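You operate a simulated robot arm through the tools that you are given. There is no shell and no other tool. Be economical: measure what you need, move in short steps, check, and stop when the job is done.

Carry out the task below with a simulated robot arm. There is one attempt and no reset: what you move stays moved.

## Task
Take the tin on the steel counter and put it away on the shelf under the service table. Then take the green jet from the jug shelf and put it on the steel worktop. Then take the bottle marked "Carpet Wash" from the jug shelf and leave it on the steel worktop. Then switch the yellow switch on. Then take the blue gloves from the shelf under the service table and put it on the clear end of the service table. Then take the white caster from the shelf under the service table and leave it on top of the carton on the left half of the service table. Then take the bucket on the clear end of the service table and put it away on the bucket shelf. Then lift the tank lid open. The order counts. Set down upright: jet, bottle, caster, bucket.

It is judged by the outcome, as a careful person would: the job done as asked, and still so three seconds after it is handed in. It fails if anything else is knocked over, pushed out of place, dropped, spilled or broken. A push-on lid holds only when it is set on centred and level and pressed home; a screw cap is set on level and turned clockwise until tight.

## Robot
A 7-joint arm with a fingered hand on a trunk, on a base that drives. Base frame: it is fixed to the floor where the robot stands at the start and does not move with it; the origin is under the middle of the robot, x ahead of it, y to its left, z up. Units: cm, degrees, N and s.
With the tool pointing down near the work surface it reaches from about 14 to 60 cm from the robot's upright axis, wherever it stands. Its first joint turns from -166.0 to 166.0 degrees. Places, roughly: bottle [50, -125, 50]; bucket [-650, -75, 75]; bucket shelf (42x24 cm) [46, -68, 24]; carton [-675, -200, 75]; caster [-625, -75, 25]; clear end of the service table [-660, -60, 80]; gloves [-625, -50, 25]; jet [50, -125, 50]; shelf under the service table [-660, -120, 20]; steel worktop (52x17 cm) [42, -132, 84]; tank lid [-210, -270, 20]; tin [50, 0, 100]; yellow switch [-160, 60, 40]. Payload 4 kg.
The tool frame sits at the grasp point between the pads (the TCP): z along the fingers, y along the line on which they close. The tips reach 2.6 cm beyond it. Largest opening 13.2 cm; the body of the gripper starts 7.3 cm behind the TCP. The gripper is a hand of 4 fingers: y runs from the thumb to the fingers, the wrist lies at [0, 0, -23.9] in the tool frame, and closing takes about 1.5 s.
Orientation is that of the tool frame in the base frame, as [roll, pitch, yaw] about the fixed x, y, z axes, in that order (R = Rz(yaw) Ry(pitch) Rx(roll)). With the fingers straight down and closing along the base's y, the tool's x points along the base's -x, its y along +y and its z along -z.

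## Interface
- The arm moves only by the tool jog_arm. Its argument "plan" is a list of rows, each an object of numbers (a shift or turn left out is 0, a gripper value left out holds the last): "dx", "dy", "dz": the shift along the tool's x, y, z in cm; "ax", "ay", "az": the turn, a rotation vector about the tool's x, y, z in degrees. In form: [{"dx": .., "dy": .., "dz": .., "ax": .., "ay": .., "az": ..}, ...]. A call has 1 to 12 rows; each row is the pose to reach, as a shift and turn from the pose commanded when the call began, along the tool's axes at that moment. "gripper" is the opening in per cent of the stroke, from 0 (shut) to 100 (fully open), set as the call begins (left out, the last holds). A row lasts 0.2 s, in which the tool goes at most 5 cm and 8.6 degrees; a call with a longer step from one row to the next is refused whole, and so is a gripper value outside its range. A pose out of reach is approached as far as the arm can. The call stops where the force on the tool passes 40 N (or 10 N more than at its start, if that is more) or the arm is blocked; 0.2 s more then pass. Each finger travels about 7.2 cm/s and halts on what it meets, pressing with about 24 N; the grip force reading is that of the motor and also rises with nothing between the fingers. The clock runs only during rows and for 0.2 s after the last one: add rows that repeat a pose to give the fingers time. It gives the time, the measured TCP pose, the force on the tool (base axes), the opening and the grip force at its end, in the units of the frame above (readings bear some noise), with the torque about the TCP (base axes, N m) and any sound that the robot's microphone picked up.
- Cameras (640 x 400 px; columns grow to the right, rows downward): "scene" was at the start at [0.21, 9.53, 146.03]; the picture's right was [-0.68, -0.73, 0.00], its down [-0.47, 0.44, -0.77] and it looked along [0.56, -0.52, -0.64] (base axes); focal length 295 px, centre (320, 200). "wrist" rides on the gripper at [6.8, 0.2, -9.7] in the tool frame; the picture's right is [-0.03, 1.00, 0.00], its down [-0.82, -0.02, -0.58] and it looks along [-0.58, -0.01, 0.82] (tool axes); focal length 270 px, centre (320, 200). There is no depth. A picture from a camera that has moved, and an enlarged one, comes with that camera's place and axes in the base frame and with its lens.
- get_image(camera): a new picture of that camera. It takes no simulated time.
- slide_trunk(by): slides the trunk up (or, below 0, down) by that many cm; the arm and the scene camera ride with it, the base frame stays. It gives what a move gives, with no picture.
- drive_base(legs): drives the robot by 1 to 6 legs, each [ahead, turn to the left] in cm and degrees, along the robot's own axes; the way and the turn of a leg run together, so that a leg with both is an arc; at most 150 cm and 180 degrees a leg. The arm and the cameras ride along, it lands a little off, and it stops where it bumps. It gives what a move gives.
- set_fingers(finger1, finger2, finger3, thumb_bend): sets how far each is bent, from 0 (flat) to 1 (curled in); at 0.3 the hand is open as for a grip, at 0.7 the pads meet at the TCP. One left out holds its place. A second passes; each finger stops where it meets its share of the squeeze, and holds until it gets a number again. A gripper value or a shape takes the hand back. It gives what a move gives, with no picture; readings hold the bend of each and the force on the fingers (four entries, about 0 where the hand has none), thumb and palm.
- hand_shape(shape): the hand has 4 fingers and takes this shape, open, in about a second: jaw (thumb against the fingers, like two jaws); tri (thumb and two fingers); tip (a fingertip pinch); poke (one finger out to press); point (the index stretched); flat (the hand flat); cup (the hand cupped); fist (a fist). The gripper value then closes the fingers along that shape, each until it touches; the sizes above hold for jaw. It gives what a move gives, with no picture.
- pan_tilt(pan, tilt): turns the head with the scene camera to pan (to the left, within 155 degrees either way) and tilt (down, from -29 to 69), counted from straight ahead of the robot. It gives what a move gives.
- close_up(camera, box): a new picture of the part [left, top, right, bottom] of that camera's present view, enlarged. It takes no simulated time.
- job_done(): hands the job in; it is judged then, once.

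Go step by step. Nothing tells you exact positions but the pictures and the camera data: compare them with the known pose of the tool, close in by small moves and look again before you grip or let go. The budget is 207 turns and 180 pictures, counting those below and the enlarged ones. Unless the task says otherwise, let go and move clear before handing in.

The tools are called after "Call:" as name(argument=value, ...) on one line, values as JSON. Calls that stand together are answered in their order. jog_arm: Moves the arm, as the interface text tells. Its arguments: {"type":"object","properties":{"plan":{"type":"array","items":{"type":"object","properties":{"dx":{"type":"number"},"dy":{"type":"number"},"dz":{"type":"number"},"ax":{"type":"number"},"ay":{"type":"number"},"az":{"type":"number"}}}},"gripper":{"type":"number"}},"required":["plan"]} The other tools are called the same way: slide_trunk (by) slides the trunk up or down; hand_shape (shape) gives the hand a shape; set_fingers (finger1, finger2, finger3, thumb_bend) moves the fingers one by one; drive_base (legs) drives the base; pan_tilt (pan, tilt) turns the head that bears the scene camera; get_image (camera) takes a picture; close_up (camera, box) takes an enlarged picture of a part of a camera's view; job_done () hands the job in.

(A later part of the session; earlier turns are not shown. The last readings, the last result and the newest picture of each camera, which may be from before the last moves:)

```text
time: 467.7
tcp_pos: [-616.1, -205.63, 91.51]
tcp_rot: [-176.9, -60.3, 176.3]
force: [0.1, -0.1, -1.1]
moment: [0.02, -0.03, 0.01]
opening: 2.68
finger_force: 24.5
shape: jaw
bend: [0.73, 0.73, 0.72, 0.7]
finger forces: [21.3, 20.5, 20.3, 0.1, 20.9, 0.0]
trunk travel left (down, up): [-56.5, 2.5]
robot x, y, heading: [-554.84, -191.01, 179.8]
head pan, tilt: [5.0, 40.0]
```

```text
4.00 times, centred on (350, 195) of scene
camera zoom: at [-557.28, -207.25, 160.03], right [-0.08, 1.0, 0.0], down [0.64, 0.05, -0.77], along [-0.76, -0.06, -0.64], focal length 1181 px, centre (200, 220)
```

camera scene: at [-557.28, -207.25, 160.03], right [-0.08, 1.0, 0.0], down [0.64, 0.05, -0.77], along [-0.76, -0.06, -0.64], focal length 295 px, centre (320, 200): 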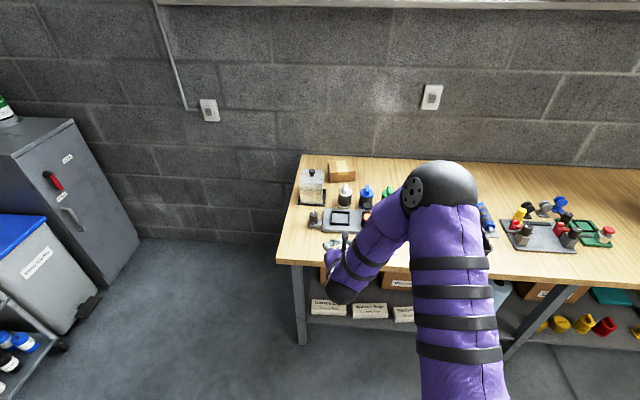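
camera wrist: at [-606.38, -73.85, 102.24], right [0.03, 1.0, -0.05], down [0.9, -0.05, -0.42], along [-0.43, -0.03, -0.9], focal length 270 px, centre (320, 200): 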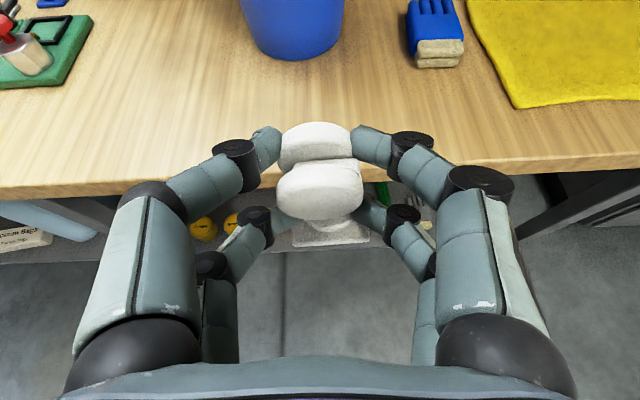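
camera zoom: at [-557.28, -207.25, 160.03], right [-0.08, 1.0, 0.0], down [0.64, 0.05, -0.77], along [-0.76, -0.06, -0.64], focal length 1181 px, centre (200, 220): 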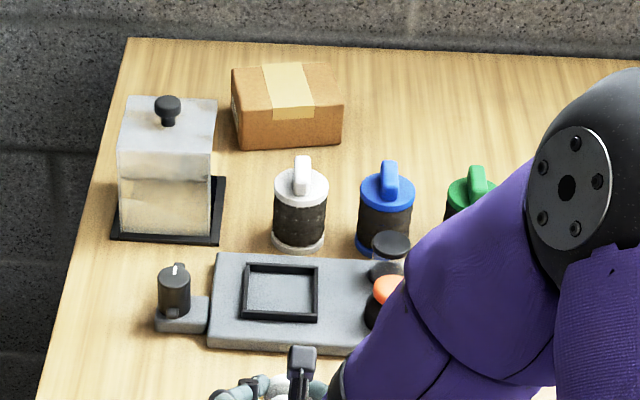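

Carton top is at about (-674.5,-206), z≈82.5; a white jar stands in front, so I pass over it high.

Call:
jog_arm(plan=[{"dx": 2.6, "dz": -1.5}, {"dx": 5.2, "dz": -2.9}, {"dx": 7.9, "dz": -4.4}, {"dx": 7.9, "dz": -4.4}])

Call:
drive_base(legs=[[25, 0]])

Call:
jog_arm(plan=[{"dx": 2, "dz": 3.5}, {"dx": 3.9, "dz": 7}, {"dx": 5.9, "dz": 10.5}, {"dx": 7.8, "dz": 14}, {"dx": 9.8, "dz": 17.5}, {"dx": 11.7, "dz": 21}, {"dx": 13.7, "dz": 24.5}, {"dx": 13.7, "dz": 24.5}])

Call:
get_image(camera="wrist")

```text
time: 468.7
tcp_pos: [-615.95, -205.31, 100.66]
tcp_rot: [-176.9, -60.4, 176.3]
force: [0.5, -1.1, -0.1]
moment: [-0.03, 0.0, 0.02]
opening: 2.68
finger_force: 24.3
shape: jaw
bend: [0.73, 0.73, 0.72, 0.7]
finger forces: [21.4, 20.4, 20.3, 0.0, 20.9, 0.0]
trunk travel left (down, up): [-56.5, 2.5]
robot x, y, heading: [-554.73, -191.16, 179.8]
head pan, tilt: [5.0, 40.0]
```

```text
time: 470.5
tcp_pos: [-641.34, -205.39, 100.7]
tcp_rot: [-176.9, -60.3, 176.5]
force: [0.0, 0.1, -2.0]
moment: [0.01, 0.04, -0.02]
opening: 2.68
finger_force: 24.0
shape: jaw
bend: [0.73, 0.73, 0.72, 0.7]
finger forces: [21.5, 20.5, 20.2, 0.0, 20.9, 0.1]
trunk travel left (down, up): [-56.5, 2.5]
robot x, y, heading: [-580.15, -191.0, -180.1]
head pan, tilt: [5.0, 40.0]
```

```text
time: 472.3
tcp_pos: [-669.13, -205.04, 100.1]
tcp_rot: [-176.9, -60.4, 176.6]
force: [-0.2, 0.4, -1.0]
moment: [0.01, -0.04, -0.03]
opening: 2.65
finger_force: 24.0
shape: jaw
bend: [0.73, 0.73, 0.72, 0.7]
finger forces: [21.6, 20.5, 20.3, 0.1, 20.8, 0.1]
trunk travel left (down, up): [-56.5, 2.5]
robot x, y, heading: [-580.17, -191.07, -180.0]
head pan, tilt: [5.0, 40.0]
```

```text
51 pictures are left
camera wrist: at [-664.01, -204.73, 110.91], right [0.03, 1.0, -0.05], down [0.9, -0.04, -0.42], along [-0.43, -0.03, -0.9], focal length 270 px, centre (320, 200)
```

wrist: 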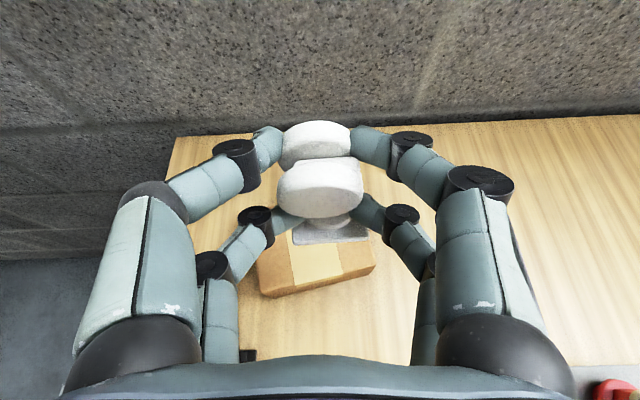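

Carton is centred at about (-674,-207), turned ~13°. Lowering the caster onto it.

Call:
jog_arm(plan=[{"dx": 1.5, "dy": -1, "dz": 2.6}, {"dx": -1.5, "dy": -1.85, "dz": 4.3}, {"dx": -5, "dy": -1.85, "dz": 6.2}, {"dx": -7.5, "dy": -1.85, "dz": 7.6}, {"dx": -8.5, "dy": -1.85, "dz": 8.2}, {"dx": -8.5, "dy": -1.85, "dz": 8.2}])

Call:
get_image(camera="wrist")

```text
time: 473.7
tcp_pos: [-672.44, -207.07, 89.26]
tcp_rot: [-177.0, -60.3, 176.3]
force: [0.2, -0.3, -0.9]
moment: [0.0, -0.02, 0.0]
opening: 2.63
finger_force: 24.1
shape: jaw
bend: [0.73, 0.73, 0.72, 0.7]
finger forces: [21.7, 20.5, 20.4, 0.0, 20.7, 0.0]
trunk travel left (down, up): [-56.5, 2.5]
robot x, y, heading: [-580.01, -191.12, -180.2]
head pan, tilt: [5.0, 40.0]
```

```text
50 pictures are left
camera wrist: at [-667.34, -206.74, 99.89], right [0.03, 1.0, -0.05], down [0.9, -0.05, -0.42], along [-0.43, -0.03, -0.9], focal length 270 px, centre (320, 200)
```

wrist: 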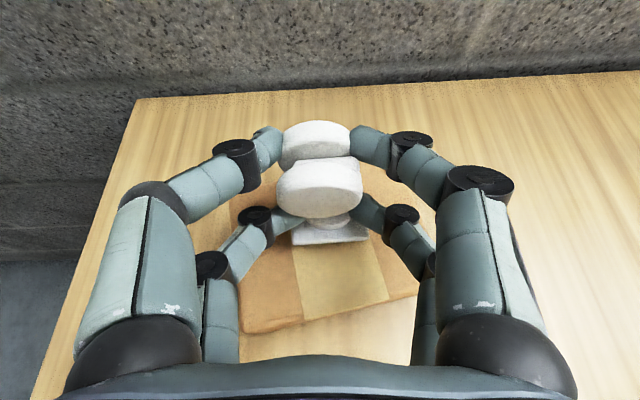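

Centred over the carton. Lowering to contact.

Call:
jog_arm(plan=[{"dx": -0.7, "dz": 0.4}, {"dx": -1.2, "dz": 0.7}, {"dx": -1.5, "dz": 0.85}, {"dx": -1.8, "dz": 1.0}, {"dx": -2.1, "dz": 1.2}, {"dx": -2.4, "dz": 1.35}, {"dx": -2.7, "dz": 1.5}, {"dx": -3, "dz": 1.7}])

Call:
get_image(camera="wrist")

```text
time: 475.0
tcp_pos: [-672.93, -207.17, 88.33]
tcp_rot: [-176.6, -61.7, 176.1]
force: [-2.1, 0.2, 12.5]
moment: [0.08, 0.0, 0.02]
opening: 2.65
finger_force: 24.0
shape: jaw
bend: [0.73, 0.74, 0.73, 0.7]
finger forces: [23.6, 24.3, 24.4, 0.0, 22.2, 0.0]
trunk travel left (down, up): [-56.5, 2.5]
robot x, y, heading: [-579.96, -191.04, -180.0]
head pan, tilt: [5.0, 40.0]
stopped in row 6: the force on the tool passed its limit at 41 N (the readings are from after the stop); the commanded pose is now the measured one
```

```text
49 pictures are left
camera wrist: at [-667.57, -206.79, 98.84], right [0.03, 1.0, -0.05], down [0.89, -0.05, -0.44], along [-0.45, -0.03, -0.89], focal length 270 px, centre (320, 200)
```

wrist: 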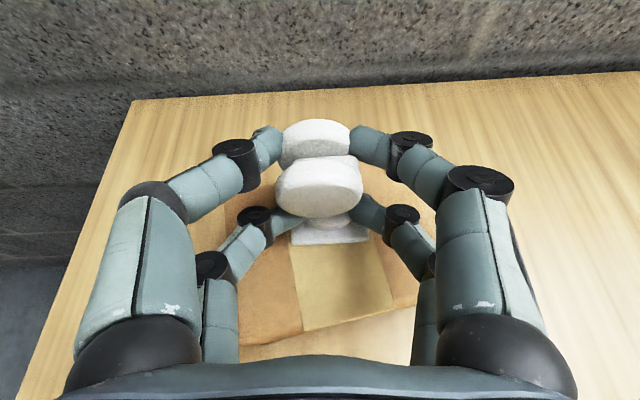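

Contact. Opening.

Call:
jog_arm(plan=[{"dx": 0.25}, {"dx": 0.25}, {"dx": 0.25}, {"dx": 0.25}, {"dx": 0.25}, {"dx": 0.25}], gripper=52)

Call:
get_image(camera="wrist")

```text
time: 476.4
tcp_pos: [-672.93, -207.31, 87.95]
tcp_rot: [-176.6, -61.3, 176.2]
force: [0.4, -0.8, -0.3]
moment: [-0.02, 0.01, 0.01]
opening: 6.8
finger_force: 0.0
shape: jaw
bend: [0.73, 0.73, 0.73, 0.7]
finger forces: [0.1, 0.1, 0.0, 0.0, 0.0, 0.1]
trunk travel left (down, up): [-56.5, 2.5]
robot x, y, heading: [-580.03, -191.21, -180.2]
head pan, tilt: [5.0, 40.0]
```

```text
48 pictures are left
camera wrist: at [-667.71, -206.81, 98.51], right [0.03, 1.0, -0.05], down [0.9, -0.05, -0.44], along [-0.44, -0.03, -0.9], focal length 270 px, centre (320, 200)
```

wrist: 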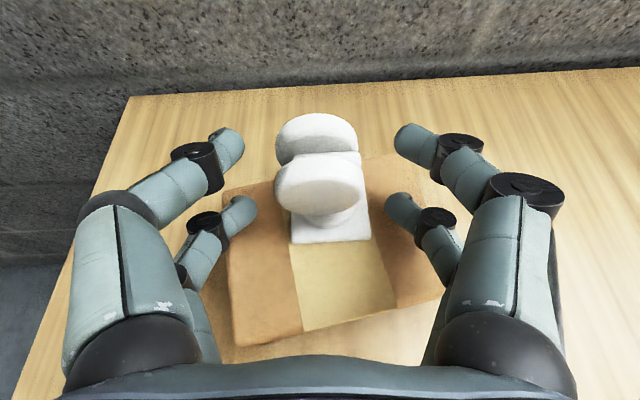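

The caster stands upright on the carton. Retreating up along the axis.

Call:
jog_arm(plan=[{"dz": -2}, {"dz": -5}, {"dz": -9}, {"dz": -13}, {"dz": -17}, {"dz": -21}, {"dz": -25}, {"dz": -29}, {"dz": -33}, {"dz": -33}])

Call:
drive_base(legs=[[-30, 0]])

Call:
get_image(camera="scene")

```text
time: 478.6
tcp_pos: [-643.96, -207.37, 103.94]
tcp_rot: [-176.6, -61.2, 176.3]
force: [0.6, 0.1, -0.7]
moment: [0.02, 0.0, -0.01]
opening: 6.81
finger_force: 0.0
shape: jaw
bend: [0.72, 0.72, 0.72, 0.7]
finger forces: [0.0, 0.0, 0.0, 0.0, 0.1, 0.0]
trunk travel left (down, up): [-56.5, 2.5]
robot x, y, heading: [-580.11, -191.47, -180.0]
head pan, tilt: [5.0, 40.0]
```

```text
time: 480.6
tcp_pos: [-615.04, -207.32, 103.94]
tcp_rot: [-176.6, -61.3, 176.2]
force: [-0.3, 0.2, 0.4]
moment: [0.0, 0.0, 0.02]
opening: 6.81
finger_force: 0.1
shape: jaw
bend: [0.72, 0.72, 0.72, 0.7]
finger forces: [0.1, 0.0, 0.1, 0.1, 0.0, 0.0]
trunk travel left (down, up): [-56.5, 2.5]
robot x, y, heading: [-551.32, -191.46, 180.1]
head pan, tilt: [5.0, 40.0]
```

```text
47 pictures are left
camera scene: at [-553.64, -207.24, 160.04], right [-0.09, 1.0, 0.0], down [0.64, 0.06, -0.77], along [-0.76, -0.07, -0.64], focal length 295 px, centre (320, 200)
```

scene: 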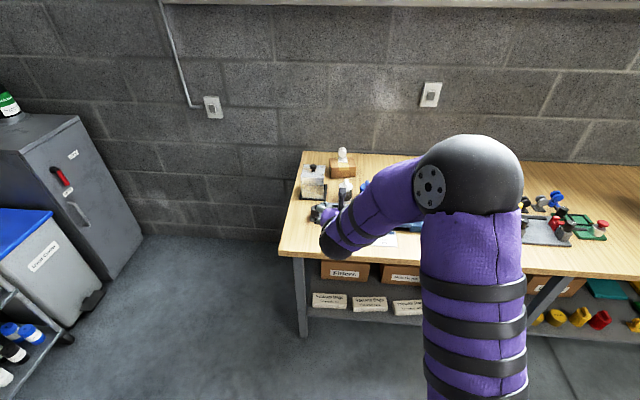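

The caster stands on the carton. Now to the blue bucket: driving along the table.

Call:
drive_base(legs=[[0, -92]])

Call:
drive_base(legs=[[106, 0]])

Call:
drive_base(legs=[[0, 92]])

Call:
pan_tilt(pan=0, tilt=42)

Call:
get_image(camera="scene")

```text
time: 485.2
tcp_pos: [-565.95, -126.99, 103.94]
tcp_rot: [-176.6, -61.3, 85.1]
force: [-0.4, 0.0, 0.2]
moment: [0.02, 0.02, 0.0]
opening: 6.81
finger_force: 0.1
shape: jaw
bend: [0.72, 0.72, 0.72, 0.7]
finger forces: [0.1, 0.1, 0.1, 0.0, 0.0, 0.0]
trunk travel left (down, up): [-56.5, 2.5]
robot x, y, heading: [-550.9, -191.07, 88.8]
head pan, tilt: [5.0, 40.0]
```

```text
time: 490.6
tcp_pos: [-564.45, -22.83, 103.86]
tcp_rot: [-176.7, -61.3, 85.3]
force: [0.7, -0.6, 0.1]
moment: [0.01, -0.01, 0.0]
opening: 6.83
finger_force: 0.0
shape: jaw
bend: [0.72, 0.72, 0.72, 0.7]
finger forces: [0.0, 0.0, 0.1, 0.0, 0.1, 0.1]
trunk travel left (down, up): [-56.5, 2.5]
robot x, y, heading: [-549.44, -87.24, 89.2]
head pan, tilt: [5.0, 40.0]
```

```text
time: 495.3
tcp_pos: [-613.0, -104.26, 103.93]
tcp_rot: [-176.6, -61.3, 177.3]
force: [0.6, -0.6, -0.3]
moment: [0.0, 0.03, 0.03]
opening: 6.81
finger_force: 0.0
shape: jaw
bend: [0.72, 0.72, 0.72, 0.7]
finger forces: [0.0, 0.0, 0.1, 0.1, 0.0, 0.0]
trunk travel left (down, up): [-56.5, 2.5]
robot x, y, heading: [-549.57, -87.09, -179.2]
head pan, tilt: [5.0, 40.0]
```

```text
time: 496.0
tcp_pos: [-613.08, -104.22, 103.86]
tcp_rot: [-176.6, -61.3, 177.3]
force: [-0.2, 0.2, 0.2]
moment: [0.0, -0.03, -0.01]
opening: 6.79
finger_force: 0.1
shape: jaw
bend: [0.72, 0.72, 0.72, 0.7]
finger forces: [0.0, 0.0, 0.1, 0.0, 0.0, 0.0]
trunk travel left (down, up): [-56.5, 2.5]
robot x, y, heading: [-549.3, -86.92, -179.2]
head pan, tilt: [0.0, 42.0]
```

```text
46 pictures are left
camera scene: at [-551.49, -102.27, 159.74], right [-0.02, 1.0, 0.0], down [0.67, 0.01, -0.74], along [-0.74, -0.01, -0.67], focal length 295 px, centre (320, 200)
```

scene: 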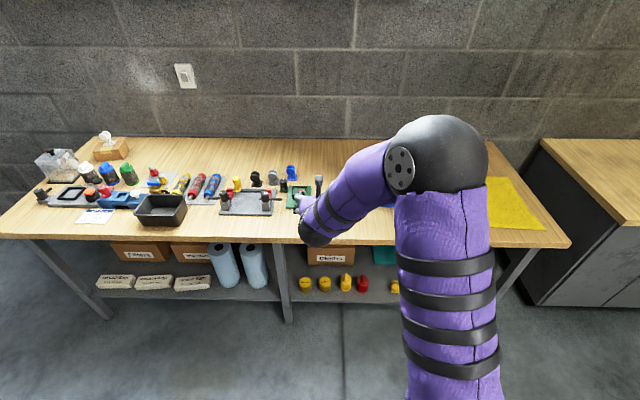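

Call:
jog_arm(plan=[{"dy": 4.5}, {"dy": 9}, {"dy": 13.5}, {"dy": 18}, {"dy": 22.5}, {"dy": 27}, {"dy": 27, "dz": 3}, {"dy": 27, "dz": 6}, {"dy": 27, "dz": 6}])

Call:
get_image(camera="wrist")

```text
time: 498.0
tcp_pos: [-618.43, -77.34, 100.38]
tcp_rot: [-176.6, -61.2, 177.3]
force: [0.0, 0.6, -0.7]
moment: [0.01, 0.0, -0.01]
opening: 6.81
finger_force: 0.1
shape: jaw
bend: [0.72, 0.72, 0.72, 0.7]
finger forces: [0.1, 0.0, 0.0, 0.0, 0.0, 0.0]
trunk travel left (down, up): [-56.5, 2.5]
robot x, y, heading: [-549.18, -86.94, -179.0]
head pan, tilt: [0.0, 42.0]
```

```text
45 pictures are left
camera wrist: at [-613.16, -76.87, 110.97], right [0.01, 1.0, -0.05], down [0.9, -0.03, -0.44], along [-0.44, -0.04, -0.9], focal length 270 px, centre (320, 200)
```

wrist: 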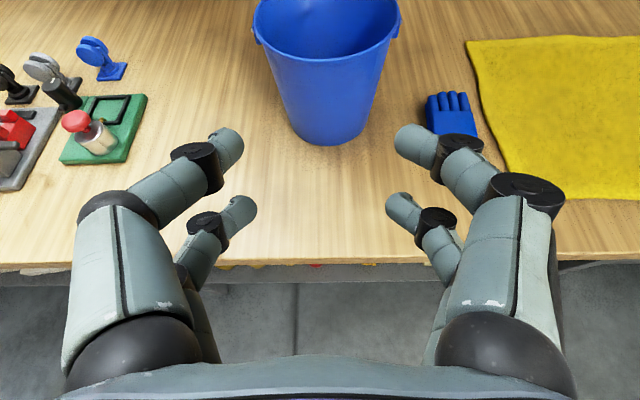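

Bucket: centre (-645.5,-76.6), base ⌀12, rim ⌀16.4 at z≈92.6. I'll grasp it around the body with a near-horizontal hand, fingers spread flat first.

Call:
jog_arm(plan=[{"dx": -3.4, "dz": 1.9, "ay": 5, "dy": 0.4}, {"dx": -6.8, "dz": 3.7, "ay": 10, "dy": 0.7}, {"dx": -10.1, "dz": 5.6, "ay": 15, "dy": 0.7}, {"dx": -13.5, "dz": 7.4, "ay": 21, "dy": 0.7}, {"dx": -13.5, "dz": 7.4, "ay": 21, "dy": 0.7}])

Call:
set_fingers(finger1=0.05, finger2=0.05, finger3=0.05, thumb_bend=0.05)

Call:
get_image(camera="wrist")

```text
time: 499.2
tcp_pos: [-618.59, -77.25, 84.78]
tcp_rot: [-168.1, -82.1, 168.4]
force: [-0.1, -0.8, -0.1]
moment: [0.01, -0.01, 0.02]
opening: 6.84
finger_force: 0.0
shape: jaw
bend: [0.72, 0.72, 0.72, 0.7]
finger forces: [0.0, 0.0, 0.1, 0.0, 0.0, 0.0]
trunk travel left (down, up): [-56.5, 2.5]
robot x, y, heading: [-549.09, -86.93, -178.9]
head pan, tilt: [0.0, 42.0]
```

```text
time: 500.2
tcp_pos: [-618.48, -77.25, 84.8]
tcp_rot: [-168.0, -82.2, 168.4]
force: [-0.6, 0.0, -0.2]
moment: [0.0, -0.03, -0.01]
opening: 18.01
finger_force: 0.0
shape: fingers
bend: [0.05, 0.05, 0.05, 0.05]
finger forces: [0.1, 0.1, 0.1, 0.1, 0.0, 0.0]
trunk travel left (down, up): [-56.5, 2.5]
robot x, y, heading: [-549.56, -87.06, -178.8]
head pan, tilt: [0.0, 42.0]
```

```text
44 pictures are left
camera wrist: at [-609.81, -76.83, 92.87], right [0.0, 1.0, -0.05], down [0.68, -0.04, -0.73], along [-0.73, -0.04, -0.68], focal length 270 px, centre (320, 200)
```

wrist: 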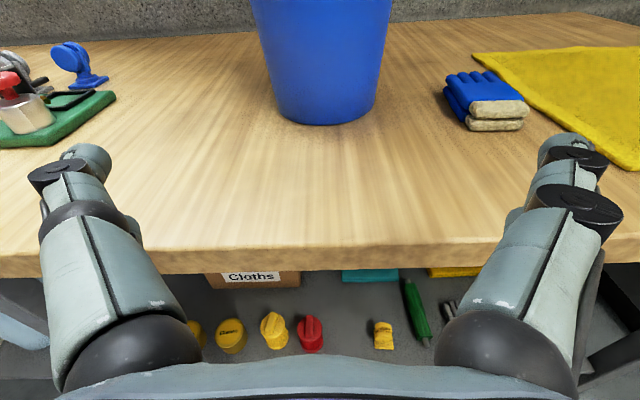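

Opening reaches 18 cm flat. Narrowing slightly and advancing around the bucket.

Call:
set_fingers(finger1=0.16, finger2=0.16, finger3=0.16, thumb_bend=0.16)

Call:
drive_base(legs=[[14, 0]])

Call:
get_image(camera="wrist")

```text
time: 501.2
tcp_pos: [-618.48, -77.4, 84.89]
tcp_rot: [-167.9, -82.1, 168.6]
force: [0.6, 0.2, -0.9]
moment: [0.01, 0.0, 0.02]
opening: 16.23
finger_force: 0.0
shape: fingers
bend: [0.16, 0.16, 0.16, 0.16]
finger forces: [0.0, 0.0, 0.0, 0.0, 0.0, 0.1]
trunk travel left (down, up): [-56.5, 2.5]
robot x, y, heading: [-549.57, -86.91, -179.1]
head pan, tilt: [0.0, 42.0]
```

```text
time: 502.5
tcp_pos: [-632.95, -77.39, 84.85]
tcp_rot: [-168.0, -82.1, 168.3]
force: [0.4, -0.6, 0.3]
moment: [0.01, -0.04, 0.02]
opening: 16.22
finger_force: 0.0
shape: fingers
bend: [0.16, 0.16, 0.16, 0.16]
finger forces: [0.1, 0.0, 0.1, 0.0, 0.1, 0.0]
trunk travel left (down, up): [-56.5, 2.5]
robot x, y, heading: [-563.56, -87.53, -179.0]
head pan, tilt: [0.0, 42.0]
```

```text
43 pictures are left
camera wrist: at [-624.11, -76.95, 92.85], right [0.0, 1.0, -0.05], down [0.68, -0.04, -0.73], along [-0.73, -0.04, -0.68], focal length 270 px, centre (320, 200)
```

wrist: 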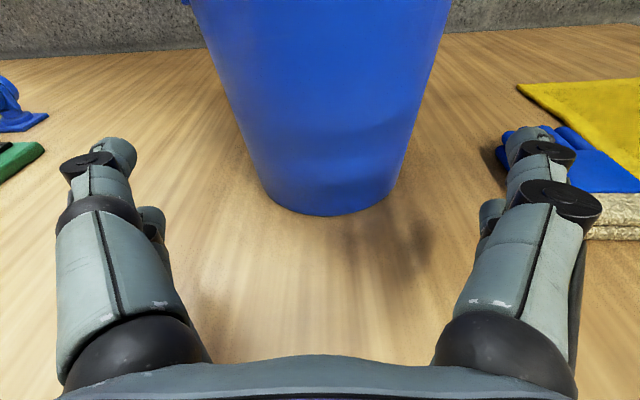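

Call:
jog_arm(plan=[{"dx": 0.6, "dz": 3, "dy": 0.2}, {"dx": 1.1, "dz": 6, "dy": 0.3}, {"dx": 1.6, "dz": 8.5, "dy": 0.3}, {"dx": 2.1, "dz": 11.1, "dy": 0.3}, {"dx": 2.1, "dz": 11.1, "dy": 0.3}])

Call:
get_image(camera="wrist")

```text
time: 503.7
tcp_pos: [-644.23, -77.27, 85.42]
tcp_rot: [-167.9, -82.1, 168.3]
force: [-0.3, -0.3, 0.1]
moment: [-0.03, 0.04, 0.02]
opening: 16.23
finger_force: 0.7
shape: fingers
bend: [0.16, 0.16, 0.16, 0.16]
finger forces: [0.0, 0.0, 0.0, 0.0, 0.3, 0.1]
trunk travel left (down, up): [-56.5, 2.5]
robot x, y, heading: [-563.66, -87.13, -178.8]
head pan, tilt: [0.0, 42.0]
```

```text
42 pictures are left
camera wrist: at [-635.45, -76.87, 93.46], right [0.0, 1.0, -0.05], down [0.68, -0.04, -0.73], along [-0.73, -0.04, -0.68], focal length 270 px, centre (320, 200)
```

wrist: 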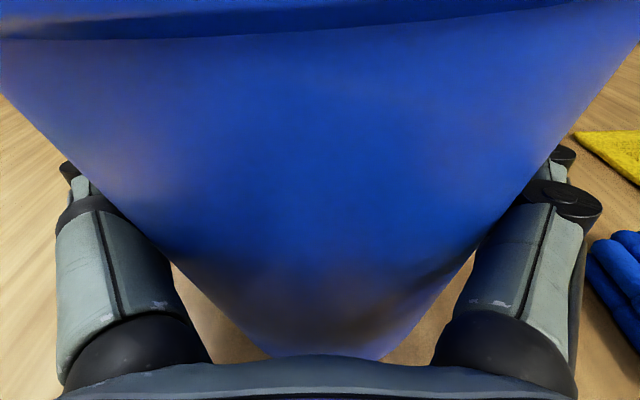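

Fingers surround the bucket. Closing.

Call:
jog_arm(plan=[{"dz": 0}, {"dz": 0}, {"dz": 0}, {"dz": 0}, {"dz": 0}, {"dz": 0}, {"dz": 0}, {"dz": 0}], gripper=0)

Call:
jog_arm(plan=[{"dx": 1}, {"dx": 2.5}, {"dx": 4.5}, {"dx": 6}, {"dx": 6}])

Call:
get_image(camera="wrist")

```text
time: 505.5
tcp_pos: [-644.17, -77.31, 85.44]
tcp_rot: [-168.0, -82.2, 168.2]
force: [-0.7, -0.2, -0.1]
moment: [0.06, 0.15, -0.02]
opening: 12.52
finger_force: 23.5
shape: jaw
bend: [0.41, 0.42, 0.45, 0.19]
finger forces: [34.8, 32.8, 25.9, 0.1, 38.8, 0.0]
trunk travel left (down, up): [-56.5, 2.5]
robot x, y, heading: [-563.75, -87.4, -178.8]
head pan, tilt: [0.0, 42.0]
```

```text
time: 506.7
tcp_pos: [-644.91, -76.96, 91.28]
tcp_rot: [-168.0, -82.1, 168.2]
force: [1.2, -0.1, -1.4]
moment: [0.01, -0.08, 0.0]
opening: 12.54
finger_force: 24.1
shape: jaw
bend: [0.41, 0.42, 0.45, 0.19]
finger forces: [34.7, 32.2, 26.1, 0.0, 38.1, 0.0]
trunk travel left (down, up): [-56.5, 2.5]
robot x, y, heading: [-563.78, -87.22, -178.9]
head pan, tilt: [0.0, 42.0]
```

```text
41 pictures are left
camera wrist: at [-636.16, -76.48, 99.36], right [0.0, 1.0, -0.05], down [0.68, -0.04, -0.73], along [-0.73, -0.04, -0.68], focal length 270 px, centre (320, 200)
```

wrist: 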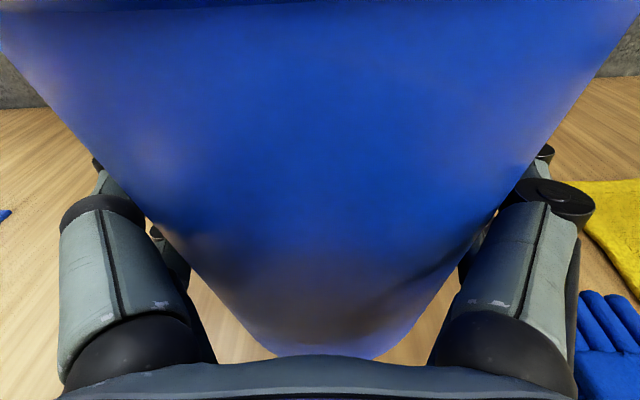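

Bucket is held well. Raising and retracting the arm, then turning toward -y and driving back.

Call:
jog_arm(plan=[{"dx": 2}, {"dx": 4}, {"dx": 5, "dz": -4}, {"dx": 5, "dz": -8}, {"dx": 5, "dz": -12}, {"dx": 5, "dz": -16}, {"dx": 5, "dz": -20}, {"dx": 5, "dz": -24}, {"dx": 5, "dz": -24}])

Call:
drive_base(legs=[[4, 0]])

Call:
drive_base(legs=[[0, 92]])

Call:
drive_base(legs=[[56, 0]])

Call:
get_image(camera="wrist")

```text
time: 508.7
tcp_pos: [-621.61, -76.49, 99.67]
tcp_rot: [-168.1, -82.1, 168.3]
force: [-0.5, 0.6, -1.6]
moment: [0.01, -0.03, -0.06]
opening: 12.53
finger_force: 23.2
shape: jaw
bend: [0.41, 0.42, 0.45, 0.19]
finger forces: [34.3, 32.2, 26.2, 0.0, 37.7, 0.1]
trunk travel left (down, up): [-56.5, 2.5]
robot x, y, heading: [-563.88, -87.27, -179.1]
head pan, tilt: [0.0, 42.0]
```

```text
time: 509.6
tcp_pos: [-625.69, -76.47, 99.55]
tcp_rot: [-167.9, -82.1, 168.4]
force: [-0.1, -0.5, -2.7]
moment: [0.0, -0.08, -0.01]
opening: 12.53
finger_force: 24.4
shape: jaw
bend: [0.41, 0.42, 0.45, 0.19]
finger forces: [34.3, 32.2, 26.1, 0.0, 37.6, 0.1]
trunk travel left (down, up): [-56.5, 2.5]
robot x, y, heading: [-567.87, -87.5, -178.9]
head pan, tilt: [0.0, 42.0]
```

```text
time: 514.3
tcp_pos: [-577.76, -145.38, 99.48]
tcp_rot: [-168.1, -82.1, -100.8]
force: [0.3, 1.3, -1.7]
moment: [0.06, 0.0, -0.03]
opening: 12.52
finger_force: 24.0
shape: jaw
bend: [0.41, 0.43, 0.45, 0.19]
finger forces: [33.1, 31.8, 26.0, 0.1, 36.3, 0.0]
trunk travel left (down, up): [-56.5, 2.5]
robot x, y, heading: [-567.8, -87.21, -88.0]
head pan, tilt: [0.0, 42.0]
```

```text
time: 517.5
tcp_pos: [-575.68, -199.9, 99.42]
tcp_rot: [-168.1, -82.0, -100.6]
force: [-0.7, 0.2, -1.7]
moment: [0.07, -0.01, 0.03]
opening: 12.52
finger_force: 23.9
shape: jaw
bend: [0.41, 0.43, 0.45, 0.19]
finger forces: [33.2, 31.7, 25.9, 0.0, 36.2, 0.0]
trunk travel left (down, up): [-56.5, 2.5]
robot x, y, heading: [-565.8, -142.05, -87.7]
head pan, tilt: [0.0, 42.0]
```

```text
40 pictures are left
camera wrist: at [-576.15, -191.24, 107.61], right [-1.0, -0.02, -0.05], down [0.03, 0.68, -0.73], along [0.05, -0.73, -0.68], focal length 270 px, centre (320, 200)
```

wrist: 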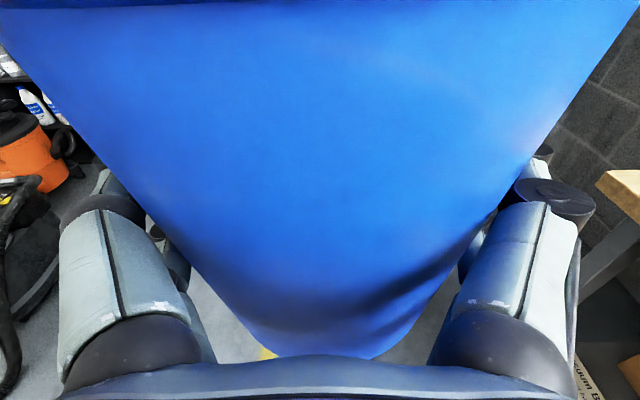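

Call:
drive_base(legs=[[0, 90]])

Call:
drive_base(legs=[[140, 0]])

Call:
drive_base(legs=[[0, 22], [150, 0]])

```text
time: 522.0
tcp_pos: [-508.3, -154.03, 99.48]
tcp_rot: [-168.2, -82.1, -13.1]
force: [-0.7, 0.7, -2.4]
moment: [0.0, 0.03, 0.0]
opening: 12.52
finger_force: 24.5
shape: jaw
bend: [0.41, 0.43, 0.45, 0.19]
finger forces: [32.0, 31.2, 25.7, 0.0, 34.9, 0.0]
trunk travel left (down, up): [-56.5, 2.5]
robot x, y, heading: [-566.0, -141.73, -0.4]
head pan, tilt: [0.0, 42.0]
```

```text
time: 529.0
tcp_pos: [-367.43, -157.79, 99.57]
tcp_rot: [-168.1, -82.1, -14.3]
force: [-0.1, 0.5, -1.8]
moment: [0.03, 0.06, 0.0]
opening: 12.52
finger_force: 24.5
shape: jaw
bend: [0.41, 0.43, 0.45, 0.19]
finger forces: [32.0, 31.2, 25.7, 0.0, 34.7, 0.0]
trunk travel left (down, up): [-56.5, 2.5]
robot x, y, heading: [-424.94, -143.9, -1.4]
head pan, tilt: [0.0, 42.0]
```

```text
time: 537.6
tcp_pos: [-227.8, -83.08, 99.56]
tcp_rot: [-168.1, -82.0, 8.4]
force: [0.1, -0.5, -2.0]
moment: [-0.02, 0.07, -0.04]
opening: 12.49
finger_force: 23.8
shape: jaw
bend: [0.41, 0.43, 0.45, 0.19]
finger forces: [31.8, 30.9, 25.6, 0.0, 34.5, 0.1]
trunk travel left (down, up): [-56.5, 2.5]
robot x, y, heading: [-285.8, -92.78, 21.0]
head pan, tilt: [0.0, 42.0]
```

Call:
drive_base(legs=[[150, 0], [25, 0]])

Call:
drive_base(legs=[[0, -20]])

Call:
pan_tilt(pan=0, tilt=30)

Call:
get_image(camera="scene")

```text
time: 546.1
tcp_pos: [-72.56, -20.19, 99.43]
tcp_rot: [-168.2, -82.0, 9.5]
force: [0.1, -0.4, -1.1]
moment: [0.02, 0.03, 0.01]
opening: 12.51
finger_force: 24.2
shape: jaw
bend: [0.41, 0.43, 0.45, 0.19]
finger forces: [31.8, 31.0, 25.7, 0.0, 34.4, 0.1]
trunk travel left (down, up): [-56.5, 2.5]
robot x, y, heading: [-130.59, -30.91, 22.1]
head pan, tilt: [0.0, 42.0]
```

```text
time: 547.7
tcp_pos: [-72.52, -40.68, 99.52]
tcp_rot: [-168.1, -82.1, -10.7]
force: [0.5, 0.6, -1.8]
moment: [-0.02, 0.04, 0.02]
opening: 12.49
finger_force: 23.9
shape: jaw
bend: [0.41, 0.43, 0.45, 0.19]
finger forces: [31.5, 31.0, 25.7, 0.0, 34.2, 0.0]
trunk travel left (down, up): [-56.5, 2.5]
robot x, y, heading: [-130.21, -31.07, 2.1]
head pan, tilt: [0.0, 42.0]
```

```text
time: 548.4
tcp_pos: [-72.22, -40.76, 99.48]
tcp_rot: [-168.1, -82.0, -10.4]
force: [-0.8, 0.1, -1.1]
moment: [0.0, 0.04, -0.01]
opening: 12.51
finger_force: 23.8
shape: jaw
bend: [0.41, 0.43, 0.45, 0.19]
finger forces: [31.5, 31.0, 25.7, 0.1, 34.3, 0.0]
trunk travel left (down, up): [-56.5, 2.5]
robot x, y, heading: [-130.43, -31.01, 1.9]
head pan, tilt: [0.0, 30.0]
```

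```text
39 pictures are left
camera scene: at [-127.88, -15.5, 161.56], right [0.04, -1.0, 0.0], down [-0.5, -0.02, -0.87], along [0.87, 0.03, -0.5], focal length 295 px, centre (320, 200)
```

scene: 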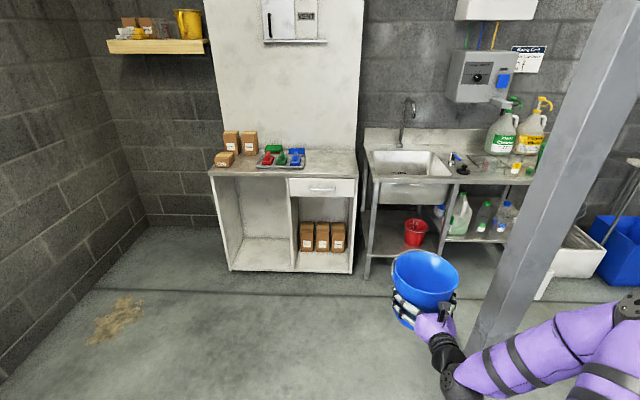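

Red bucket sits at (52,-80); the free part of the bucket shelf is y≈-47…-73. I pass the pillar on its north side.

Call:
drive_base(legs=[[0, 7], [62, 0]])

Call:
drive_base(legs=[[0, -24], [32, 0], [0, 15]])

Call:
get_image(camera="scene")

```text
time: 552.5
tcp_pos: [-10.9, -23.76, 99.6]
tcp_rot: [-168.0, -82.1, -3.4]
force: [-0.4, -0.6, -2.4]
moment: [-0.01, 0.06, 0.0]
opening: 12.51
finger_force: 23.9
shape: jaw
bend: [0.41, 0.43, 0.45, 0.19]
finger forces: [31.5, 31.0, 25.7, 0.1, 34.1, 0.1]
trunk travel left (down, up): [-56.5, 2.5]
robot x, y, heading: [-70.01, -21.13, 9.0]
head pan, tilt: [0.0, 30.0]
```

```text
time: 556.9
tcp_pos: [19.04, -41.62, 99.62]
tcp_rot: [-168.2, -82.0, -12.7]
force: [0.0, 0.2, -2.4]
moment: [-0.01, 0.05, 0.0]
opening: 12.49
finger_force: 23.4
shape: jaw
bend: [0.41, 0.43, 0.45, 0.19]
finger forces: [30.8, 30.8, 25.7, 0.0, 33.7, 0.0]
trunk travel left (down, up): [-56.5, 2.5]
robot x, y, heading: [-38.69, -29.46, -0.2]
head pan, tilt: [0.0, 30.0]
```

```text
38 pictures are left
camera scene: at [-35.35, -14.31, 161.57], right [0.0, -1.0, 0.0], down [-0.5, 0.0, -0.87], along [0.87, 0.0, -0.5], focal length 295 px, centre (320, 200)
```

scene: 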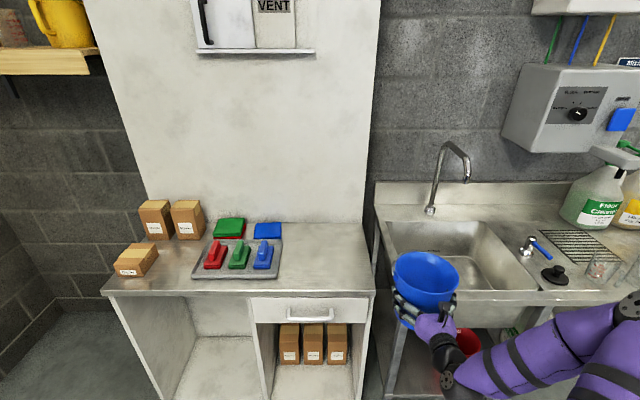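

Call:
drive_base(legs=[[-10, 0]])

Call:
jog_arm(plan=[{"dy": 3.5, "dz": 0.7, "ax": 2.4}, {"dy": 7, "dz": 1.5, "ax": 4.8}, {"dy": 10.5, "dz": 2.3, "ax": 7.2}, {"dy": 14, "dz": 3, "ax": 9.6}, {"dy": 17.5, "dz": 3.8, "ax": 12}, {"dy": 17.5, "dz": 3.8, "ax": 12}])

Call:
slide_trunk(by=-40)

Call:
slide_trunk(by=-16)

Call:
get_image(camera="scene")

```text
time: 558.1
tcp_pos: [8.89, -41.72, 99.55]
tcp_rot: [-168.2, -82.0, -12.9]
force: [-0.6, -0.4, -1.9]
moment: [0.0, 0.06, -0.01]
opening: 12.49
finger_force: 23.9
shape: jaw
bend: [0.41, 0.43, 0.45, 0.19]
finger forces: [30.7, 30.8, 25.6, 0.1, 33.5, 0.0]
trunk travel left (down, up): [-56.5, 2.5]
robot x, y, heading: [-48.53, -30.05, -0.6]
head pan, tilt: [0.0, 30.0]
```

```text
time: 559.5
tcp_pos: [12.3, -59.54, 98.6]
tcp_rot: [-156.2, -82.0, -12.8]
force: [-0.2, 0.1, -1.8]
moment: [0.01, 0.07, 0.0]
opening: 12.49
finger_force: 24.1
shape: jaw
bend: [0.41, 0.43, 0.45, 0.19]
finger forces: [29.6, 31.0, 25.4, 0.0, 32.7, 0.0]
trunk travel left (down, up): [-56.5, 2.5]
robot x, y, heading: [-49.03, -29.94, -0.4]
head pan, tilt: [0.0, 30.0]
```

```text
time: 563.3
tcp_pos: [12.28, -59.41, 58.75]
tcp_rot: [-156.2, -82.0, -12.9]
force: [-0.5, 0.2, -1.8]
moment: [0.0, 0.04, -0.02]
opening: 12.5
finger_force: 23.6
shape: jaw
bend: [0.41, 0.43, 0.45, 0.19]
finger forces: [29.5, 30.9, 25.5, 0.0, 32.6, 0.1]
trunk travel left (down, up): [-16.5, 42.5]
robot x, y, heading: [-48.72, -29.35, -0.5]
head pan, tilt: [0.0, 30.0]
```

```text
time: 565.1
tcp_pos: [12.33, -59.57, 42.65]
tcp_rot: [-156.1, -82.0, -12.9]
force: [0.0, -0.2, -2.2]
moment: [-0.03, 0.08, 0.03]
opening: 12.5
finger_force: 23.9
shape: jaw
bend: [0.41, 0.43, 0.45, 0.19]
finger forces: [29.6, 30.9, 25.4, 0.0, 32.7, 0.0]
trunk travel left (down, up): [-0.5, 58.5]
robot x, y, heading: [-48.97, -29.47, -0.3]
head pan, tilt: [0.0, 30.0]
```

```text
37 pictures are left
camera scene: at [-45.5, -14.28, 105.57], right [0.0, -1.0, 0.0], down [-0.5, 0.0, -0.87], along [0.87, 0.0, -0.5], focal length 295 px, centre (320, 200)
```

scene: 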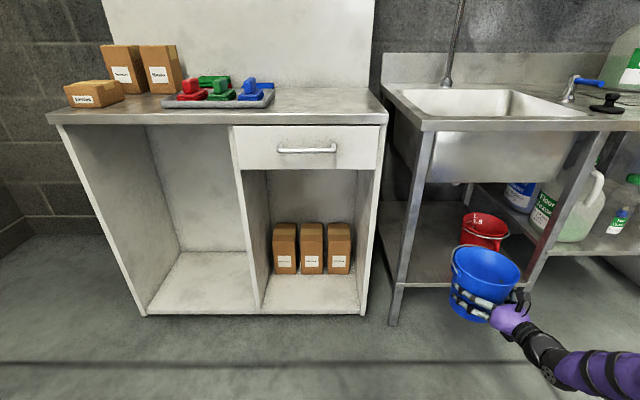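

Trunk lowered; shelf's left front leg at y≈-44, red bucket edge at y≈-73. Driving in 30 cm with the bucket 10 cm above the shelf.

Call:
drive_base(legs=[[20, 0]])

Call:
get_image(camera="scene")

```text
time: 566.7
tcp_pos: [32.08, -59.18, 42.52]
tcp_rot: [-156.2, -82.0, -12.6]
force: [-0.5, 0.2, -2.1]
moment: [-0.01, 0.06, 0.0]
opening: 12.5
finger_force: 24.0
shape: jaw
bend: [0.41, 0.43, 0.45, 0.19]
finger forces: [29.6, 30.9, 25.5, 0.1, 32.7, 0.0]
trunk travel left (down, up): [-0.5, 58.5]
robot x, y, heading: [-28.54, -29.84, 0.2]
head pan, tilt: [0.0, 30.0]
```

```text
36 pictures are left
camera scene: at [-25.87, -14.32, 105.57], right [0.0, -1.0, 0.0], down [-0.5, 0.0, -0.87], along [0.87, 0.0, -0.5], focal length 295 px, centre (320, 200)
```

scene: 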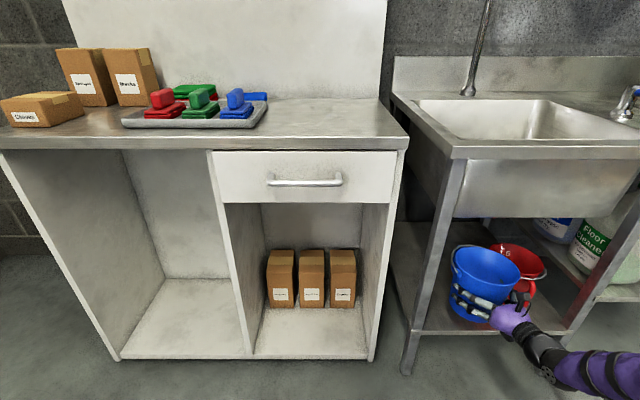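

Call:
drive_base(legs=[[11, 0]])

Call:
jog_arm(plan=[{"dx": -1.5, "dy": -0.6, "dz": 0.4}, {"dx": -4, "dy": -1, "dz": 0.8}, {"dx": -6.5, "dy": -1, "dz": 1.2}, {"dx": -8, "dy": -1, "dz": 1.5}, {"dx": -8.7, "dy": -1, "dz": 1.6}, {"dx": -9.3, "dy": -1, "dz": 1.7}, {"dx": -9.9, "dy": -1, "dz": 1.8}, {"dx": -10.5, "dy": -1, "dz": 1.9}, {"dx": -11.1, "dy": -1, "dz": 2}])

Call:
get_image(camera="scene")

```text
time: 567.9
tcp_pos: [43.01, -59.53, 42.55]
tcp_rot: [-156.3, -82.0, -12.9]
force: [0.5, 0.2, -1.6]
moment: [-0.02, 0.07, 0.02]
opening: 12.49
finger_force: 24.0
shape: jaw
bend: [0.41, 0.43, 0.45, 0.19]
finger forces: [29.6, 30.9, 25.5, 0.0, 32.7, 0.1]
trunk travel left (down, up): [-0.5, 58.5]
robot x, y, heading: [-17.93, -29.45, -0.2]
head pan, tilt: [0.0, 30.0]
```

```text
time: 570.1
tcp_pos: [43.66, -57.84, 32.43]
tcp_rot: [-157.6, -83.5, -11.2]
force: [-3.2, 0.8, 15.0]
moment: [-0.83, -0.27, -0.14]
opening: 12.47
finger_force: 23.9
shape: jaw
bend: [0.42, 0.43, 0.45, 0.19]
finger forces: [30.3, 30.4, 25.8, 0.0, 35.2, 0.1]
trunk travel left (down, up): [-0.5, 58.5]
robot x, y, heading: [-17.96, -30.03, -0.1]
head pan, tilt: [0.0, 30.0]
stopped in row 9: the force on the tool passed its limit at 41 N (the readings are from after the stop); the commanded pose is now the measured one
```

```text
35 pictures are left
camera scene: at [-14.89, -14.29, 105.54], right [0.0, -1.0, 0.0], down [-0.5, 0.0, -0.87], along [0.87, 0.0, -0.5], focal length 295 px, centre (320, 200)
```

scene: 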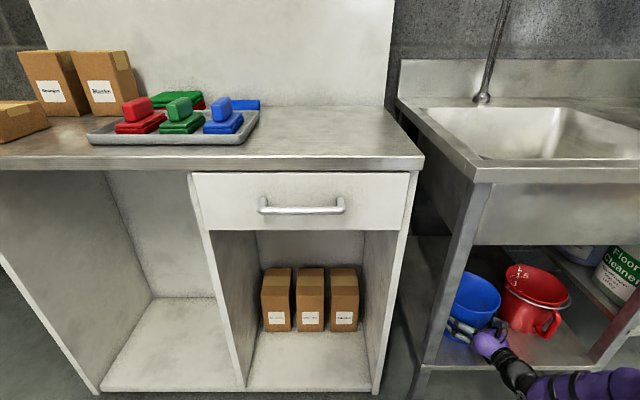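

Bucket rests on the shelf beside the red one. Opening the fingers.

Call:
set_fingers(finger1=0.2, finger2=0.2, finger3=0.2, thumb_bend=0.12)

Call:
get_image(camera="wrist")

```text
time: 571.1
tcp_pos: [43.55, -57.79, 32.07]
tcp_rot: [-156.9, -83.1, -11.9]
force: [0.2, 0.1, -0.1]
moment: [0.0, 0.0, 0.01]
opening: 16.12
finger_force: 0.0
shape: fingers
bend: [0.2, 0.2, 0.2, 0.12]
finger forces: [0.0, 0.1, 0.1, 0.0, 0.0, 0.1]
trunk travel left (down, up): [-0.5, 58.5]
robot x, y, heading: [-17.87, -29.33, -0.2]
head pan, tilt: [0.0, 30.0]
```

```text
34 pictures are left
camera wrist: at [35.07, -60.01, 39.89], right [0.19, -0.98, -0.07], down [-0.66, -0.07, -0.74], along [0.72, 0.19, -0.66], focal length 270 px, centre (320, 200)
```

wrist: 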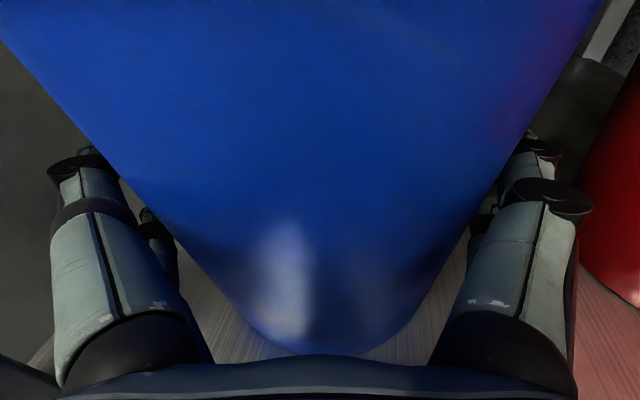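

Released cleanly. Withdrawing straight back along the hand axis.

Call:
jog_arm(plan=[{"dz": -2}, {"dz": -5}, {"dz": -9}, {"dz": -13}, {"dz": -17}, {"dz": -21}, {"dz": -21}])

Call:
drive_base(legs=[[-20, 0]])

Call:
get_image(camera="scene")

```text
time: 572.7
tcp_pos: [23.18, -61.68, 34.58]
tcp_rot: [-156.9, -82.9, -12.0]
force: [0.1, -0.7, 0.5]
moment: [0.01, 0.01, -0.04]
opening: 16.11
finger_force: 0.0
shape: fingers
bend: [0.2, 0.2, 0.2, 0.12]
finger forces: [0.1, 0.1, 0.0, 0.0, 0.0, 0.0]
trunk travel left (down, up): [-0.5, 58.5]
robot x, y, heading: [-17.8, -29.72, -0.3]
head pan, tilt: [0.0, 30.0]
```

```text
time: 574.3
tcp_pos: [3.23, -61.72, 34.58]
tcp_rot: [-156.9, -83.0, -12.0]
force: [0.4, -0.1, 0.0]
moment: [0.0, 0.01, 0.01]
opening: 16.14
finger_force: 0.1
shape: fingers
bend: [0.2, 0.2, 0.2, 0.12]
finger forces: [0.0, 0.1, 0.1, 0.0, 0.0, 0.0]
trunk travel left (down, up): [-0.5, 58.5]
robot x, y, heading: [-37.59, -29.33, -0.3]
head pan, tilt: [0.0, 30.0]
```

```text
33 pictures are left
camera scene: at [-34.76, -14.28, 105.57], right [0.0, -1.0, 0.0], down [-0.5, 0.0, -0.87], along [0.87, 0.0, -0.5], focal length 295 px, centre (320, 200)
```

scene: 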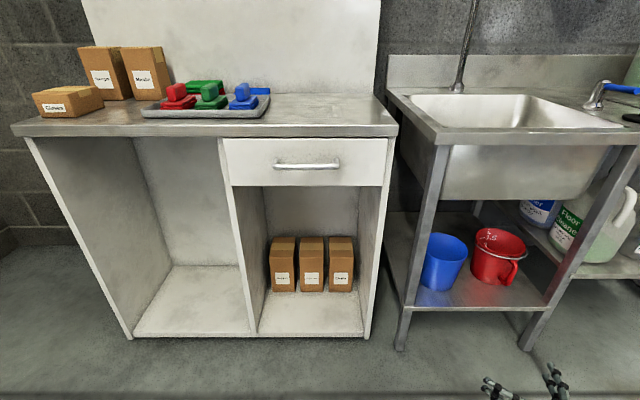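

Blue bucket stands on the bucket shelf. Last: the tank lid. I raise the trunk, point the hand down and centre it before driving off.

Call:
slide_trunk(by=40)

Call:
jog_arm(plan=[{"ay": -8, "dx": 1}, {"ay": -16, "dx": 2}, {"ay": -24, "dx": 3}, {"ay": -32, "dx": 4}, {"ay": -40, "dx": 5}, {"ay": -48, "dx": 6}, {"ay": -56, "dx": 7}, {"ay": -64, "dx": 8}, {"ay": -72, "dx": 9}, {"ay": -72, "dx": 9}], gripper=50)

Call:
jog_arm(plan=[{"dy": -4.5}, {"dy": -9}, {"dy": -13.5}, {"dy": -18}, {"dy": -22.5}, {"dy": -27}, {"dy": -30}, {"dy": -30}])

Call:
drive_base(legs=[[-60, 0], [-50, 0]])

Call:
drive_base(legs=[[0, -122]])

Call:
pan_tilt(pan=0, tilt=28)

Call:
get_image(camera="scene")

```text
time: 578.1
tcp_pos: [3.22, -61.55, 74.6]
tcp_rot: [-156.9, -83.0, -12.0]
force: [-1.4, -0.1, 0.0]
moment: [-0.01, -0.02, 0.01]
opening: 16.12
finger_force: 0.0
shape: fingers
bend: [0.2, 0.2, 0.2, 0.12]
finger forces: [0.1, 0.0, 0.1, 0.1, 0.0, 0.0]
trunk travel left (down, up): [-40.5, 18.5]
robot x, y, heading: [-37.98, -29.38, -0.2]
head pan, tilt: [0.0, 30.0]
```

```text
time: 580.3
tcp_pos: [4.46, -61.99, 83.65]
tcp_rot: [-177.3, -11.5, 10.5]
force: [0.7, -0.5, 0.7]
moment: [-0.02, 0.01, 0.0]
opening: 6.64
finger_force: 0.0
shape: jaw
bend: [0.73, 0.73, 0.73, 0.7]
finger forces: [0.0, 0.0, 0.1, 0.1, 0.1, 0.0]
trunk travel left (down, up): [-40.5, 18.5]
robot x, y, heading: [-38.04, -29.71, -0.3]
head pan, tilt: [0.0, 30.0]
```

```text
time: 582.1
tcp_pos: [-1.14, -32.12, 85.14]
tcp_rot: [-177.3, -11.7, 10.3]
force: [-0.2, -0.9, -0.8]
moment: [-0.02, 0.0, 0.02]
opening: 6.63
finger_force: 0.1
shape: jaw
bend: [0.73, 0.73, 0.73, 0.7]
finger forces: [0.0, 0.0, 0.0, 0.1, 0.1, 0.0]
trunk travel left (down, up): [-40.5, 18.5]
robot x, y, heading: [-37.93, -29.54, -0.1]
head pan, tilt: [0.0, 30.0]
```

```text
time: 588.1
tcp_pos: [-112.05, -31.47, 85.03]
tcp_rot: [-177.1, -11.4, 9.3]
force: [0.8, 0.5, -0.3]
moment: [0.01, 0.0, -0.02]
opening: 6.64
finger_force: 0.0
shape: jaw
bend: [0.73, 0.73, 0.73, 0.7]
finger forces: [0.1, 0.1, 0.1, 0.1, 0.1, 0.0]
trunk travel left (down, up): [-40.5, 18.5]
robot x, y, heading: [-148.58, -27.99, -1.2]
head pan, tilt: [0.0, 30.0]
```

```text
time: 594.0
tcp_pos: [-169.39, -58.61, 85.07]
tcp_rot: [-177.2, -11.5, -109.7]
force: [0.3, 0.0, -0.1]
moment: [-0.03, 0.03, 0.0]
opening: 6.65
finger_force: 0.1
shape: jaw
bend: [0.73, 0.73, 0.73, 0.7]
finger forces: [0.0, 0.0, 0.0, 0.1, 0.0, 0.0]
trunk travel left (down, up): [-40.5, 18.5]
robot x, y, heading: [-148.36, -28.28, -120.4]
head pan, tilt: [0.0, 30.0]
```

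```text
time: 594.6
tcp_pos: [-169.1, -58.51, 85.12]
tcp_rot: [-177.2, -11.6, -109.7]
force: [-0.1, 0.9, -0.3]
moment: [0.03, -0.04, 0.05]
opening: 6.64
finger_force: 0.0
shape: jaw
bend: [0.73, 0.73, 0.73, 0.7]
finger forces: [0.0, 0.0, 0.0, 0.0, 0.1, 0.1]
trunk travel left (down, up): [-40.5, 18.5]
robot x, y, heading: [-148.45, -28.34, -120.4]
head pan, tilt: [0.0, 28.0]
```

```text
32 pictures are left
camera scene: at [-137.04, -38.53, 145.88], right [-0.86, 0.5, 0.0], down [0.24, 0.41, -0.88], along [-0.45, -0.76, -0.47], focal length 295 px, centre (320, 200)
```

scene: 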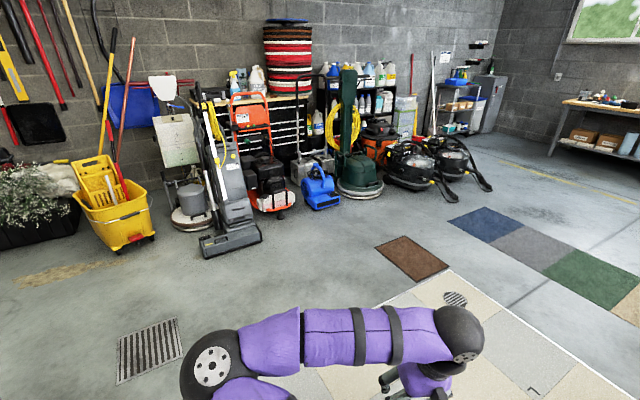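

Call:
close_up(camera="scene", box=[190, 110, 350, 260])

```text
2.67 times, centred on (270, 185) of scene
camera zoom: at [-137.04, -38.53, 145.88], right [-0.86, 0.5, 0.0], down [0.24, 0.41, -0.88], along [-0.45, -0.76, -0.47], focal length 787 px, centre (453, 240)
```

zoom: 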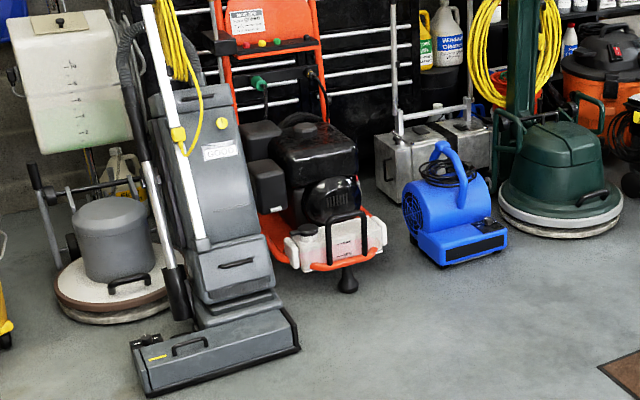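

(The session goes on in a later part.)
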